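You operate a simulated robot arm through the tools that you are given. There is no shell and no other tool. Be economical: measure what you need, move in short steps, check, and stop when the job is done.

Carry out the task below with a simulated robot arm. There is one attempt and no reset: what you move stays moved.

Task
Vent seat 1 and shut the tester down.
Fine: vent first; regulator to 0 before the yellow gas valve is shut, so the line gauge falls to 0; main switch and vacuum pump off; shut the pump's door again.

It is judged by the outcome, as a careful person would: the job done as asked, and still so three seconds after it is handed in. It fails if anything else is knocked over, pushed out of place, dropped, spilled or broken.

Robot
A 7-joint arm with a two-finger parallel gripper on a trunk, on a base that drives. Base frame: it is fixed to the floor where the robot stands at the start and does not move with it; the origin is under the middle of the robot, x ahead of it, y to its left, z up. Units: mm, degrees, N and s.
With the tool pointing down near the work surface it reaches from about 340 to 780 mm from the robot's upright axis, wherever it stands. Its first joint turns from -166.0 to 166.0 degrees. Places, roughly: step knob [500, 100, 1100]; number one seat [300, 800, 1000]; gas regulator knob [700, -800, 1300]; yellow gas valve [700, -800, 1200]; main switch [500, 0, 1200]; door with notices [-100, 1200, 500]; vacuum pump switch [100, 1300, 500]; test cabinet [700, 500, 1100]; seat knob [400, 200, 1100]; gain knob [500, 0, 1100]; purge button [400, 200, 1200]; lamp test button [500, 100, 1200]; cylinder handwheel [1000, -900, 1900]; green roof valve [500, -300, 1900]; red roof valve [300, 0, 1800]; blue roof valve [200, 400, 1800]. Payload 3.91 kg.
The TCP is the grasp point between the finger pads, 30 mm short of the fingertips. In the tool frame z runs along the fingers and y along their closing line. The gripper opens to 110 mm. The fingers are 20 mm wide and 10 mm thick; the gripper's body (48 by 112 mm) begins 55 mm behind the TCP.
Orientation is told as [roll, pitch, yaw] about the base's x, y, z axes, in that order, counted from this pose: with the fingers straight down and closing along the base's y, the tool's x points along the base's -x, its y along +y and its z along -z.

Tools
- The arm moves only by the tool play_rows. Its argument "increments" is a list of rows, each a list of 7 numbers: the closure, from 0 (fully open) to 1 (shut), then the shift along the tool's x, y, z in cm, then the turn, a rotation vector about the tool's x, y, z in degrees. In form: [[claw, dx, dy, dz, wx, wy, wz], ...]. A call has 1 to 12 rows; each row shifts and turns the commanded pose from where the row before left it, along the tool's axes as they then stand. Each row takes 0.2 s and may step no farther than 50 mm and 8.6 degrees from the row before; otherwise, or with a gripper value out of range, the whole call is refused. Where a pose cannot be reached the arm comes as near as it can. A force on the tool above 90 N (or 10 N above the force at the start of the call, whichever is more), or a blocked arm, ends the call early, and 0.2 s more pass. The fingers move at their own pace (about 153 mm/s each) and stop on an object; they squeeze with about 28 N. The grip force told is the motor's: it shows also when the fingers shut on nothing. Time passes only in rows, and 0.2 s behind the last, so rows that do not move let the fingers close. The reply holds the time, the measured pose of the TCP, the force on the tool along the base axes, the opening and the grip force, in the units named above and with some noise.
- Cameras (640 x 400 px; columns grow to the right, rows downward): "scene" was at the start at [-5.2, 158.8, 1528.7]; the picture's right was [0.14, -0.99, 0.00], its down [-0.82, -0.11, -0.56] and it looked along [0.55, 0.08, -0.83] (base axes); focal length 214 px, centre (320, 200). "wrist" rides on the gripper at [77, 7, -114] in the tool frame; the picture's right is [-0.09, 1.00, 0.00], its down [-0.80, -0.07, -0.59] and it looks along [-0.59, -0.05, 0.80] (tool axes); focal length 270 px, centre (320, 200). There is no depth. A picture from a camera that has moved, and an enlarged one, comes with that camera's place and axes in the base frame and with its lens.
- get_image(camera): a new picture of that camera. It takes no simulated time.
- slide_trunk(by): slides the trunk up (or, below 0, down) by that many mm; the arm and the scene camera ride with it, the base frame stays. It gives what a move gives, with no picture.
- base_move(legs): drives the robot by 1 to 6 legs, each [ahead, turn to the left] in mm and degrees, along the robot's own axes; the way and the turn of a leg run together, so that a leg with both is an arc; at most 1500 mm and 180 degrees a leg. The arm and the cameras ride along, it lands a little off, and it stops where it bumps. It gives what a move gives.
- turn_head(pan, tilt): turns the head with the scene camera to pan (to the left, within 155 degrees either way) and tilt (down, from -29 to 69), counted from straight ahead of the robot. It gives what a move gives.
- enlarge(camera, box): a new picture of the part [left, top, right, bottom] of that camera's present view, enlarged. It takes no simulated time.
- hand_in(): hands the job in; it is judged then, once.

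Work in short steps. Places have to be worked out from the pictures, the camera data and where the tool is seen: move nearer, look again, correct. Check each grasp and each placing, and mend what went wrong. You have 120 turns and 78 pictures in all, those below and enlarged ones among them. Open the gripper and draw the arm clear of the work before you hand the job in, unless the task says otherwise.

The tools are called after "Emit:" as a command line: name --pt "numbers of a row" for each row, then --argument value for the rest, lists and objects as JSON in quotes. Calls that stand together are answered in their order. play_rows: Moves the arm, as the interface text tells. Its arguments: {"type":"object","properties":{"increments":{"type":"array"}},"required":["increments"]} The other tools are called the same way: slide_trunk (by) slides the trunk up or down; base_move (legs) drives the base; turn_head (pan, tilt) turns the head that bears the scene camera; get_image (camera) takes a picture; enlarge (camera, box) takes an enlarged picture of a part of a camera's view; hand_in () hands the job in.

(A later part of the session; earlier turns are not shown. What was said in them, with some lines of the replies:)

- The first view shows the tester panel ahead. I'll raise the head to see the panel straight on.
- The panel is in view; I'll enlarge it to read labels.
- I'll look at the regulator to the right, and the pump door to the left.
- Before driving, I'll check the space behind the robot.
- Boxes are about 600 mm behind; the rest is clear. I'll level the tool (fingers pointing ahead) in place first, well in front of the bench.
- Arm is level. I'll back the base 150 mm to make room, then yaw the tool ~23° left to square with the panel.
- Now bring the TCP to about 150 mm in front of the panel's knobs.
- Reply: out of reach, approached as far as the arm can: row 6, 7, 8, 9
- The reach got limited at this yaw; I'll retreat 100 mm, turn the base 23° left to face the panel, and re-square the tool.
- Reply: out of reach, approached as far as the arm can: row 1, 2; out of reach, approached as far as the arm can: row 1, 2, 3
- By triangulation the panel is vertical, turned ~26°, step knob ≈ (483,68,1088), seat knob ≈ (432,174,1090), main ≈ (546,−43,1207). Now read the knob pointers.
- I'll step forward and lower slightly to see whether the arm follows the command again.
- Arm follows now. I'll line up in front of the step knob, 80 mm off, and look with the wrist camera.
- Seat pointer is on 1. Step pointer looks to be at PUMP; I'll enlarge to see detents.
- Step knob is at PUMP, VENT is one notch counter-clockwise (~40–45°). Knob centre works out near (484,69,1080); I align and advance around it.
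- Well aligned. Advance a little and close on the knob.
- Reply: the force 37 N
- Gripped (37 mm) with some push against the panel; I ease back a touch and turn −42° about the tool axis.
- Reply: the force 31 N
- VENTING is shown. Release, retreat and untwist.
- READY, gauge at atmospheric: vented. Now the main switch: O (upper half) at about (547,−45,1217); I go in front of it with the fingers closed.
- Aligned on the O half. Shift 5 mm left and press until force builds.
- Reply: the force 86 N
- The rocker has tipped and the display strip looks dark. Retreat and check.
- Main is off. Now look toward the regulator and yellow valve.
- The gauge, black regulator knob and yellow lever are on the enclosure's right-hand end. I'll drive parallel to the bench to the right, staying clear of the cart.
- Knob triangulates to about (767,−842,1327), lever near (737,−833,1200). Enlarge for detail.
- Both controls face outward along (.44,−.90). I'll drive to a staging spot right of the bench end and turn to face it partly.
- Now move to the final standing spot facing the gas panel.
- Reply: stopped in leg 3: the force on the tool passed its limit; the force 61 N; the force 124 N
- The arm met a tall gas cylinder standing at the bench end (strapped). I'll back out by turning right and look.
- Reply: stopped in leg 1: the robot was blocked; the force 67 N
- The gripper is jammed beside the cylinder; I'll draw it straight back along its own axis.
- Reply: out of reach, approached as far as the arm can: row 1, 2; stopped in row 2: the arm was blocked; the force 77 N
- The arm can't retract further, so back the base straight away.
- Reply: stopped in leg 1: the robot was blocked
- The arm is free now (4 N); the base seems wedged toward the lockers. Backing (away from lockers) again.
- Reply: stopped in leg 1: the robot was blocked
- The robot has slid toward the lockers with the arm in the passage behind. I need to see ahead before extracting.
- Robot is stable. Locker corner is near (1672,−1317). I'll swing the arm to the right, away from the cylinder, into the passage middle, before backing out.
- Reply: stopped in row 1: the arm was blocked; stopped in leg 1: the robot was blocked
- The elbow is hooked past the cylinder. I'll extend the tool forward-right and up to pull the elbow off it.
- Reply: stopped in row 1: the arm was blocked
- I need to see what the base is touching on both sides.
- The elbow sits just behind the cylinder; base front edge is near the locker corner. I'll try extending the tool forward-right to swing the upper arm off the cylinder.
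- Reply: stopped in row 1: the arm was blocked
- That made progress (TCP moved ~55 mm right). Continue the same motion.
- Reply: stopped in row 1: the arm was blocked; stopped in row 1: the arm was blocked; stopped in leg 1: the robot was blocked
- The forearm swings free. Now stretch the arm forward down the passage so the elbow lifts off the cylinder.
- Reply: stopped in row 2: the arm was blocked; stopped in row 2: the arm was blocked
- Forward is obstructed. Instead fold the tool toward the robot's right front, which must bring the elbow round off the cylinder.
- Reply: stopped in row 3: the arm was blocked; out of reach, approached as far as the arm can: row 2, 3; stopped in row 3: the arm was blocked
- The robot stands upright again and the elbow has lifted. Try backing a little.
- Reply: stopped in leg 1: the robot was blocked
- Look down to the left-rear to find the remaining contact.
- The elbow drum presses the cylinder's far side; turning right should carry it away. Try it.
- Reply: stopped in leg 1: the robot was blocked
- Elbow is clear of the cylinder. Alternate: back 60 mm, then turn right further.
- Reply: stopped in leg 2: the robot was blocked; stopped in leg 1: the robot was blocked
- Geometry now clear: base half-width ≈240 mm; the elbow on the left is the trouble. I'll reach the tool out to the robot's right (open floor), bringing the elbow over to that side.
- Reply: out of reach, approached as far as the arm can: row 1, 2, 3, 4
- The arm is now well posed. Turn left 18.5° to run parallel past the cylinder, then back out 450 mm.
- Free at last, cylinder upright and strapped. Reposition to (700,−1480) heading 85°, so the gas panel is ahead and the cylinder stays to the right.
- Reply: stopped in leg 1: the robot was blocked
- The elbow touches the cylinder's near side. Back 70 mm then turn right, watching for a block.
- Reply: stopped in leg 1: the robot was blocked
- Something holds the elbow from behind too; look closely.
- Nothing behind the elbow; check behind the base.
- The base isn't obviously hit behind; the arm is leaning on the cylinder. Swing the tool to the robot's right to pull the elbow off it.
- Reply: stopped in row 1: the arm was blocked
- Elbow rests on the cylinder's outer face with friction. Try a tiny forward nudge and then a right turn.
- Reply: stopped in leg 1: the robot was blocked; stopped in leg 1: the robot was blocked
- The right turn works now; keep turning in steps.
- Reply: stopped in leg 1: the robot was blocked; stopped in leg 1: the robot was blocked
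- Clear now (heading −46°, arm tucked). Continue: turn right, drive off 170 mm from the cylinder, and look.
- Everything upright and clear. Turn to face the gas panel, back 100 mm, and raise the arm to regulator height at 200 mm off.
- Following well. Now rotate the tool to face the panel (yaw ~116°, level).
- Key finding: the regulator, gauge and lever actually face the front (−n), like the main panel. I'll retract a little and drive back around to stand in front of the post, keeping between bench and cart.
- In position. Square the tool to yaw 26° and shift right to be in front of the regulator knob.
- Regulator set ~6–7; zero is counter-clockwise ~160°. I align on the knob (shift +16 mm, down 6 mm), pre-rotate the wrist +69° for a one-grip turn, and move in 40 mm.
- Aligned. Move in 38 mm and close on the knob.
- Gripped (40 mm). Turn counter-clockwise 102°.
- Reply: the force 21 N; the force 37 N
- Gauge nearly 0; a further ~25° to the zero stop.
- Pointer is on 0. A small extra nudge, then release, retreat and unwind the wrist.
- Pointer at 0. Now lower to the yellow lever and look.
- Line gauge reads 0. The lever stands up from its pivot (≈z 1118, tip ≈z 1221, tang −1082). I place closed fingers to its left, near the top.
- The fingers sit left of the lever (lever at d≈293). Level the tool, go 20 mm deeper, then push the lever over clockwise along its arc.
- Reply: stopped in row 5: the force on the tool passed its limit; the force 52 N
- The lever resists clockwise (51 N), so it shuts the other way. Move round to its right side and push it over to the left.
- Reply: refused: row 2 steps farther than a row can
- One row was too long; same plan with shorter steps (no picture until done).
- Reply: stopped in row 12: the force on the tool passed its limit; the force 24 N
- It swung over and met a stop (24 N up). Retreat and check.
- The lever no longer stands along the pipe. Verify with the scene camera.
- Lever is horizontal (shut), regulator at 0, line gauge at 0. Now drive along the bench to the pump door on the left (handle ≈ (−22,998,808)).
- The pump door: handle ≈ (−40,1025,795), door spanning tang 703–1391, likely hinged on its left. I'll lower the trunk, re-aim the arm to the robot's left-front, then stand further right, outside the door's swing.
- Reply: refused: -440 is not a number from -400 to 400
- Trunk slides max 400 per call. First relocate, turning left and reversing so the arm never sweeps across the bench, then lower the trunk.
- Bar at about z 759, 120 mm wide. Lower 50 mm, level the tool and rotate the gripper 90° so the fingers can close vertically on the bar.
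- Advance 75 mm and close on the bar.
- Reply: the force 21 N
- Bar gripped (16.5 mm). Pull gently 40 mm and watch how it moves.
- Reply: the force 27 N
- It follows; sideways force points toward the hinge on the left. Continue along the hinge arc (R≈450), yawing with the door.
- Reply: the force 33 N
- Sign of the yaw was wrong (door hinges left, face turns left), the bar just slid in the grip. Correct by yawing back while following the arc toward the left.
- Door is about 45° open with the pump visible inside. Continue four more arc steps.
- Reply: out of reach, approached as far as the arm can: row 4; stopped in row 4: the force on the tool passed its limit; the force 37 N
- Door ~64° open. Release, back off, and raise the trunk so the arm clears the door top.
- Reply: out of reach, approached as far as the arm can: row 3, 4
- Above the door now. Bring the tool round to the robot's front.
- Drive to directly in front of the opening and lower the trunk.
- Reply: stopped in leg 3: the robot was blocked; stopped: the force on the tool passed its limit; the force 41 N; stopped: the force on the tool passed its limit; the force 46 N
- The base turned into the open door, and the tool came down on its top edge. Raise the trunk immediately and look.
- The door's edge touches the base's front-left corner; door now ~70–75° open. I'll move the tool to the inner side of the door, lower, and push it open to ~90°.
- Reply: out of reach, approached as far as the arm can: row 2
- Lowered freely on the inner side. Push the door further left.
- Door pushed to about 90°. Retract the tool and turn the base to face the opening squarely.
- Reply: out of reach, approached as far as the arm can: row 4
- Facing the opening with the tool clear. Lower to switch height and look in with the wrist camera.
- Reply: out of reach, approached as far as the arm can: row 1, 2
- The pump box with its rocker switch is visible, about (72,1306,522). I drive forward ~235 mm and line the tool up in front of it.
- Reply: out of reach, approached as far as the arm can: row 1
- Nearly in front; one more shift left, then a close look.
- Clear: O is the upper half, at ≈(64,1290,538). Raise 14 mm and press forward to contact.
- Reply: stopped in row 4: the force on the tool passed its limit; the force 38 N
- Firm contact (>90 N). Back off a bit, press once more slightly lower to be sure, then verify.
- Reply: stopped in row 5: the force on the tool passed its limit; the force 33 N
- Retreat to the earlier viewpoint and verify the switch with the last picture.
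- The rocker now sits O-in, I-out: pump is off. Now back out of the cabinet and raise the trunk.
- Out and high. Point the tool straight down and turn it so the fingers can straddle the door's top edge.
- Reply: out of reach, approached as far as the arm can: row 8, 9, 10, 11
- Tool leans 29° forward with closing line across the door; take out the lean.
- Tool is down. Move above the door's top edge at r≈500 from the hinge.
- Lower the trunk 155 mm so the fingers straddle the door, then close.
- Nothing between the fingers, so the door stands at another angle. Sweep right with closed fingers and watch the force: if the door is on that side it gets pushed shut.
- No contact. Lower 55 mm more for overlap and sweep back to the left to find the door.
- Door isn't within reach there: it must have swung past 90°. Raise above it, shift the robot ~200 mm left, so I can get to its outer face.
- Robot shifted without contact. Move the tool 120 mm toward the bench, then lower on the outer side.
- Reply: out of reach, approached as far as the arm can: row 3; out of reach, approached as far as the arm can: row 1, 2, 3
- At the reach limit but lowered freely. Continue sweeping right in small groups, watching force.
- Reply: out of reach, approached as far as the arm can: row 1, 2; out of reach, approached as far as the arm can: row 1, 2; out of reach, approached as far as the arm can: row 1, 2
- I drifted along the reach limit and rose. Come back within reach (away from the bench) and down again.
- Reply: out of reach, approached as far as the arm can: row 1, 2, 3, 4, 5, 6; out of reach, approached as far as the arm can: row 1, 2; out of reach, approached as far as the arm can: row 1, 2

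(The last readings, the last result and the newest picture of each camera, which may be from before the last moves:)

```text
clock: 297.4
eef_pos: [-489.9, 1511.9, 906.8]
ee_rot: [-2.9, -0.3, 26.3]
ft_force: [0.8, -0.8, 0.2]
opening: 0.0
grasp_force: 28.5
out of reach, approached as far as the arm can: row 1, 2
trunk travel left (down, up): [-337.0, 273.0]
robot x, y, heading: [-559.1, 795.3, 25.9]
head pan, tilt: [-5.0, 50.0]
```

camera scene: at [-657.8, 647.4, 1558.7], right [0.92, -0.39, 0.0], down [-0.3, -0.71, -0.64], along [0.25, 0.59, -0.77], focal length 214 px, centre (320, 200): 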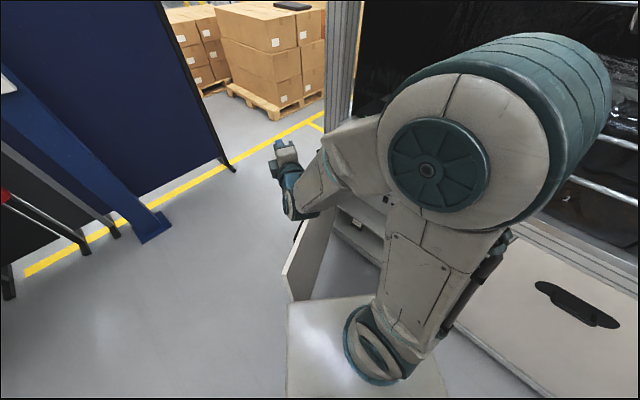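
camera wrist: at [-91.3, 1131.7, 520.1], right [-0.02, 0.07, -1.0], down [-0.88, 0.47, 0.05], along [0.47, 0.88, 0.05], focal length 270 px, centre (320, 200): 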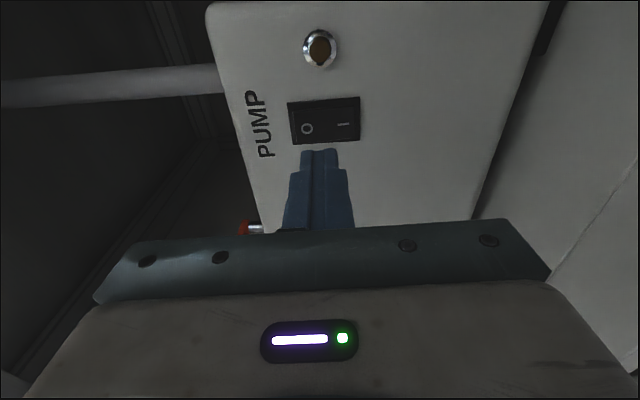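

I'll instead use the base: stand on the outer side at about (t 1300, d −600), outside the door's swing, and sweep the arm across by turning the base. First raise and drive there.

Emit:
slide_trunk --by 200

Emit:
base_move --legs '[[0, 143], [560, 0], [0, -176]]'

```text
clock: 299.5
eef_pos: [-490.5, 1512.9, 1105.9]
ee_rot: [-2.8, -0.3, 26.3]
ft_force: [0.2, -0.2, 0.2]
opening: 0.0
grasp_force: 27.7
trunk travel left (down, up): [-537.0, 73.0]
robot x, y, heading: [-560.2, 794.4, 25.8]
head pan, tilt: [-5.0, 50.0]
```

```text
clock: 309.4
eef_pos: [-1616.3, 437.9, 1105.9]
ee_rot: [-3.4, 0.4, 165.8]
ft_force: [29.0, 5.4, -1.7]
opening: 0.0
grasp_force: 27.7
trunk travel left (down, up): [-537.0, 73.0]
robot x, y, heading: [-1097.9, 930.5, 165.0]
head pan, tilt: [-5.0, 50.0]
stopped in leg 3: the force on the tool passed its limit (the readings are from after the stop); the commanded pose is now the measured one
```

The arm touched something at the workbench behind (stopped at once). Turn the other way, leftward, at height, to bring the arm round to the door's outer side.

Emit:
base_move --legs '[[0, 24.4], [0, 180]]'

```text
clock: 310.5
eef_pos: [-1585.0, 393.3, 1100.1]
ee_rot: [-3.6, -0.5, 169.3]
ft_force: [-14.6, -3.9, -0.9]
opening: 0.0
grasp_force: 28.2
trunk travel left (down, up): [-537.0, 73.0]
robot x, y, heading: [-1103.1, 929.7, 170.1]
head pan, tilt: [-5.0, 50.0]
stopped in leg 1: the robot was blocked; the commanded pose is now the measured one
```

Caught between things there; lift and pull the arm in toward the robot.

Emit:
slide_trunk --by 70

Emit:
play_rows --pt "1 2.1 -3.4 -0.5 0 0 0" --pt "1 2.1 -3.4 -0.5 0 0 0" --pt "1 2.1 -3.4 -0.5 0 0 0" --pt "1 2.1 -3.4 -0.5 0 0 0" --pt "1 2.1 -3.4 0 0 0 0" --pt "1 2.1 -3.4 0 0 0 0"

```text
clock: 311.0
eef_pos: [-1582.6, 395.9, 1114.1]
ee_rot: [-5.3, 0.4, 169.0]
ft_force: [-6.3, 3.4, -17.8]
opening: 0.0
grasp_force: 27.5
trunk travel left (down, up): [-565.0, 45.0]
robot x, y, heading: [-1093.1, 929.7, 169.8]
head pan, tilt: [-5.0, 50.0]
stopped: the force on the tool passed its limit (the readings are from after the stop); the commanded pose is now the measured one
```

```text
clock: 311.5
eef_pos: [-1581.4, 395.2, 1115.2]
ee_rot: [-7.0, 1.1, 168.2]
ft_force: [-7.3, 6.7, -30.1]
opening: 0.0
grasp_force: 28.5
out of reach, approached as far as the arm can: row 1, 2
trunk travel left (down, up): [-565.0, 45.0]
robot x, y, heading: [-1099.3, 929.4, 169.3]
head pan, tilt: [-5.0, 50.0]
stopped in row 2: the force on the tool passed its limit (the readings are from after the stop); the commanded pose is now the measured one
```

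The tool slid in under a shelf while driving forward, so the way out is straight back. Undo the lift and reverse along the same heading.

Emit:
slide_trunk --by -15

Emit:
base_move --legs '[[-150, 0]]'

```text
clock: 312.1
eef_pos: [-1578.9, 403.3, 1109.9]
ee_rot: [-6.1, 0.8, 168.1]
ft_force: [-21.5, 5.6, 12.6]
opening: 0.0
grasp_force: 27.7
trunk travel left (down, up): [-550.0, 60.0]
robot x, y, heading: [-1100.3, 927.8, 169.2]
head pan, tilt: [-5.0, 50.0]
```

```text
clock: 312.9
eef_pos: [-1576.4, 407.1, 1107.1]
ee_rot: [-6.0, 0.1, 166.4]
ft_force: [-17.2, -2.5, -2.9]
opening: 0.1
grasp_force: 27.6
trunk travel left (down, up): [-550.0, 60.0]
robot x, y, heading: [-1087.8, 924.4, 168.3]
head pan, tilt: [-5.0, 50.0]
stopped in leg 1: the robot was blocked; the commanded pose is now the measured one
```

Likely the tool is behind the shelf's front post over the table end; the way out is straight toward the robot. Pull in level, no lift.

Emit:
play_rows --pt "1 1.0 -1.75 0.2 0 0 0" --pt "1 1.0 -1.75 0 0 0 0" --pt "1 1.46 -2.6 0 0 0 0" --pt "1 1.46 -2.6 0 0 0 0" --pt "1 1.46 -2.6 0 0 0 0" --pt "1 1.46 -2.6 0 0 0 0"

```text
clock: 314.3
eef_pos: [-1557.3, 411.9, 1147.6]
ee_rot: [-5.8, 0.0, 166.8]
ft_force: [-0.5, 0.2, -0.4]
opening: 0.0
grasp_force: 28.3
out of reach, approached as far as the arm can: row 1, 2, 3, 4, 5, 6
trunk travel left (down, up): [-550.0, 60.0]
robot x, y, heading: [-1087.4, 926.4, 169.0]
head pan, tilt: [-5.0, 50.0]
```

Forces are now zero and the tool rose 40 mm. Try reversing again.

Emit:
base_move --legs '[[-200, 0]]'

```text
clock: 315.9
eef_pos: [-1361.8, 372.4, 1147.8]
ee_rot: [-6.0, 0.1, 166.7]
ft_force: [0.0, 0.6, 0.3]
opening: 0.0
grasp_force: 28.0
trunk travel left (down, up): [-550.0, 60.0]
robot x, y, heading: [-890.1, 887.1, 169.0]
head pan, tilt: [-5.0, 50.0]
```

Free again. The arm's IK is stuck on the left, so I'll shut the door with the robot's base instead: drive round to the door's outer side, arm kept high.

Emit:
slide_trunk --by 55

Emit:
base_move --legs '[[-80, 0], [0, -33], [860, 0]]'

```text
clock: 316.9
eef_pos: [-1362.1, 372.9, 1200.7]
ee_rot: [-6.1, 0.1, 166.8]
ft_force: [0.1, -0.2, 0.1]
opening: 0.2
grasp_force: 28.2
trunk travel left (down, up): [-605.0, 5.0]
robot x, y, heading: [-886.7, 889.5, 169.1]
head pan, tilt: [-5.0, 50.0]
```

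```text
clock: 323.7
eef_pos: [-2112.1, 1288.1, 1202.4]
ee_rot: [-5.9, 0.1, 134.1]
ft_force: [-0.4, -0.4, 0.7]
opening: 0.2
grasp_force: 28.0
trunk travel left (down, up): [-605.0, 5.0]
robot x, y, heading: [-1437.5, 1463.5, 136.0]
head pan, tilt: [-5.0, 50.0]
```

In place left of the door. Reverse a little to clear the column, turn toward the door, and push its outer face with the base.

Emit:
base_move --legs '[[-250, 0], [0, -110]]'

Emit:
base_move --legs '[[0, -60], [450, 0]]'

```text
clock: 330.0
eef_pos: [-1214.9, 1993.5, 1199.8]
ee_rot: [-6.0, 0.1, 25.8]
ft_force: [-0.7, 0.3, -0.1]
opening: 0.3
grasp_force: 27.7
trunk travel left (down, up): [-605.0, 5.0]
robot x, y, heading: [-1256.4, 1293.4, 27.9]
head pan, tilt: [-5.0, 50.0]
```

```text
clock: 335.4
eef_pos: [-246.7, 1373.2, 1199.8]
ee_rot: [-6.0, 0.0, -33.8]
ft_force: [0.5, 0.6, 0.0]
opening: 0.0
grasp_force: 27.6
trunk travel left (down, up): [-605.0, 5.0]
robot x, y, heading: [-868.5, 1055.5, -31.8]
head pan, tilt: [-5.0, 50.0]
```

Moved through; door should be half shut. Turn to face the bench and drive forward to push it closed.

Emit:
base_move --legs '[[0, 58], [300, 0]]'

Emit:
base_move --legs '[[150, 0]]'

```text
clock: 340.0
eef_pos: [-537.1, 1886.2, 1201.6]
ee_rot: [-5.9, 0.0, 24.4]
ft_force: [-0.2, -0.2, 0.5]
opening: 0.0
grasp_force: 27.8
trunk travel left (down, up): [-605.0, 5.0]
robot x, y, heading: [-599.6, 1192.7, 26.4]
head pan, tilt: [-5.0, 50.0]
```

```text
clock: 341.4
eef_pos: [-401.7, 1952.8, 1200.4]
ee_rot: [-6.1, 0.2, 24.2]
ft_force: [0.7, -0.3, -0.1]
opening: 0.0
grasp_force: 28.3
trunk travel left (down, up): [-605.0, 5.0]
robot x, y, heading: [-464.1, 1258.2, 26.1]
head pan, tilt: [-5.0, 50.0]
```

Not yet blocked; continue gently until contact.

Emit:
base_move --legs '[[80, 0]]'

```text
clock: 342.6
eef_pos: [-326.7, 1983.8, 1202.7]
ee_rot: [-5.8, 0.1, 23.4]
ft_force: [-0.4, 0.6, 1.2]
opening: 0.2
grasp_force: 28.0
trunk travel left (down, up): [-605.0, 5.0]
robot x, y, heading: [-397.8, 1290.7, 24.5]
head pan, tilt: [-5.0, 50.0]
stopped in leg 1: the robot was blocked; the commanded pose is now the measured one
```

Blocked with contact on the door side: the door is pushed to the frame. To make sure its free edge is fully home, I'll come round and press nearer that edge with the base's rear, keeping the arm away from the bench.

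Emit:
base_move --legs '[[-450, 0], [0, 180], [0, 91.5], [400, 0], [0, -90]]'

```text
clock: 360.7
eef_pos: [-142.0, 233.6, 1210.3]
ee_rot: [-9.0, -5.3, -106.3]
ft_force: [-1.7, -2.4, -0.6]
opening: 0.0
grasp_force: 28.1
trunk travel left (down, up): [-605.0, 5.0]
robot x, y, heading: [-632.9, 737.8, -99.6]
head pan, tilt: [-5.0, 50.0]
stopped in leg 5: the robot was blocked; the commanded pose is now the measured one
```

Blocked by the pallet side, so I leave it. Reverse a bit away, square up backwards to the door and press it with the base's rear near its free edge.

Emit:
base_move --legs '[[-110, 0], [0, -54], [-300, 0]]'

Emit:
base_move --legs '[[-150, 0]]'

```text
clock: 361.4
eef_pos: [-171.4, 215.3, 1217.2]
ee_rot: [-12.0, -12.5, -109.2]
ft_force: [0.3, -0.2, -0.4]
opening: 0.0
grasp_force: 28.3
trunk travel left (down, up): [-605.0, 5.0]
robot x, y, heading: [-629.4, 746.0, -100.3]
head pan, tilt: [-5.0, 50.0]
stopped in leg 1: the robot was blocked; the commanded pose is now the measured one
```

```text
clock: 362.8
eef_pos: [-145.9, 363.9, 1218.4]
ee_rot: [-12.0, -12.5, -109.4]
ft_force: [0.5, 0.1, -0.5]
opening: 0.0
grasp_force: 28.0
trunk travel left (down, up): [-605.0, 5.0]
robot x, y, heading: [-602.1, 893.9, -100.4]
head pan, tilt: [-5.0, 50.0]
```

Free. Now square up and reverse onto the door.

Emit:
base_move --legs '[[0, -53.6], [-280, 0]]'

Emit:
base_move --legs '[[-120, 0]]'

```text
clock: 367.1
eef_pos: [-507.7, 333.6, 1217.8]
ee_rot: [-12.0, -12.5, -162.8]
ft_force: [0.1, 0.3, -0.3]
opening: 0.0
grasp_force: 28.1
trunk travel left (down, up): [-605.0, 5.0]
robot x, y, heading: [-358.4, 1018.6, -153.5]
head pan, tilt: [-5.0, 50.0]
```

```text
clock: 368.4
eef_pos: [-456.1, 370.3, 1221.3]
ee_rot: [-12.1, -14.2, -164.8]
ft_force: [1.1, -1.1, 0.0]
opening: 0.0
grasp_force: 28.5
trunk travel left (down, up): [-605.0, 5.0]
robot x, y, heading: [-294.5, 1056.5, -156.3]
head pan, tilt: [-5.0, 50.0]
stopped in leg 1: the robot was blocked; the commanded pose is now the measured one
```

Contact at the same plane across the door's whole width: it is shut. Drive clear and open the gripper.

Emit:
base_move --legs '[[300, 0]]'

Emit:
play_rows --pt "0 0 0 0 0 0 0" --pt "0 0 0 0 0 0 0"

```text
clock: 370.5
eef_pos: [-734.4, 252.6, 1221.6]
ee_rot: [-11.9, -14.0, -165.0]
ft_force: [0.3, -0.1, -0.6]
opening: 0.0
grasp_force: 27.7
trunk travel left (down, up): [-605.0, 5.0]
robot x, y, heading: [-574.1, 932.4, -156.2]
head pan, tilt: [-5.0, 50.0]
```

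```text
clock: 371.1
eef_pos: [-732.8, 253.7, 1221.6]
ee_rot: [-11.9, -14.1, -164.9]
ft_force: [-0.7, 0.3, -0.8]
opening: 109.9
grasp_force: 0.1
trunk travel left (down, up): [-605.0, 5.0]
robot x, y, heading: [-573.2, 934.8, -156.3]
head pan, tilt: [-5.0, 50.0]
```

All steps are done, the arm is clear and the gripper is open; handing in.

Emit:
hand_in

```text
The job is handed in.
```

I vented seat 1 and shut the tester down, but the closed door was never seen, and the robot bumped several things on the way.

- **Vent:** the step knob is on VENT. The display went to READY and the gauge read atmospheric before I switched anything off.
- **Gas:** the regulator was turned to 0 first and the line gauge fell to 0. Then the yellow valve was shut.
- **Power:** the main switch is off and the display is dark. The pump switch is on O; I judged that from how the rocker sits in the last picture.
- **Pump door:** I pushed it shut with the robot's base. I had no pictures left, so this rests on the base stopping at about the same depth twice along the door, once near the hinge and once nearer the free edge.
- **Bumps:**
  - The arm jammed against the strapped tracer gas cylinder several times. It still looked upright and strapped in the last pictures of it.
  - The tool got caught around the shelf of the workbench behind the robot, above the force limit.
  - The base was blocked once on the side where the box pallet stands.
  - I could not check the shelf or the boxes afterwards, so something there may have shifted.
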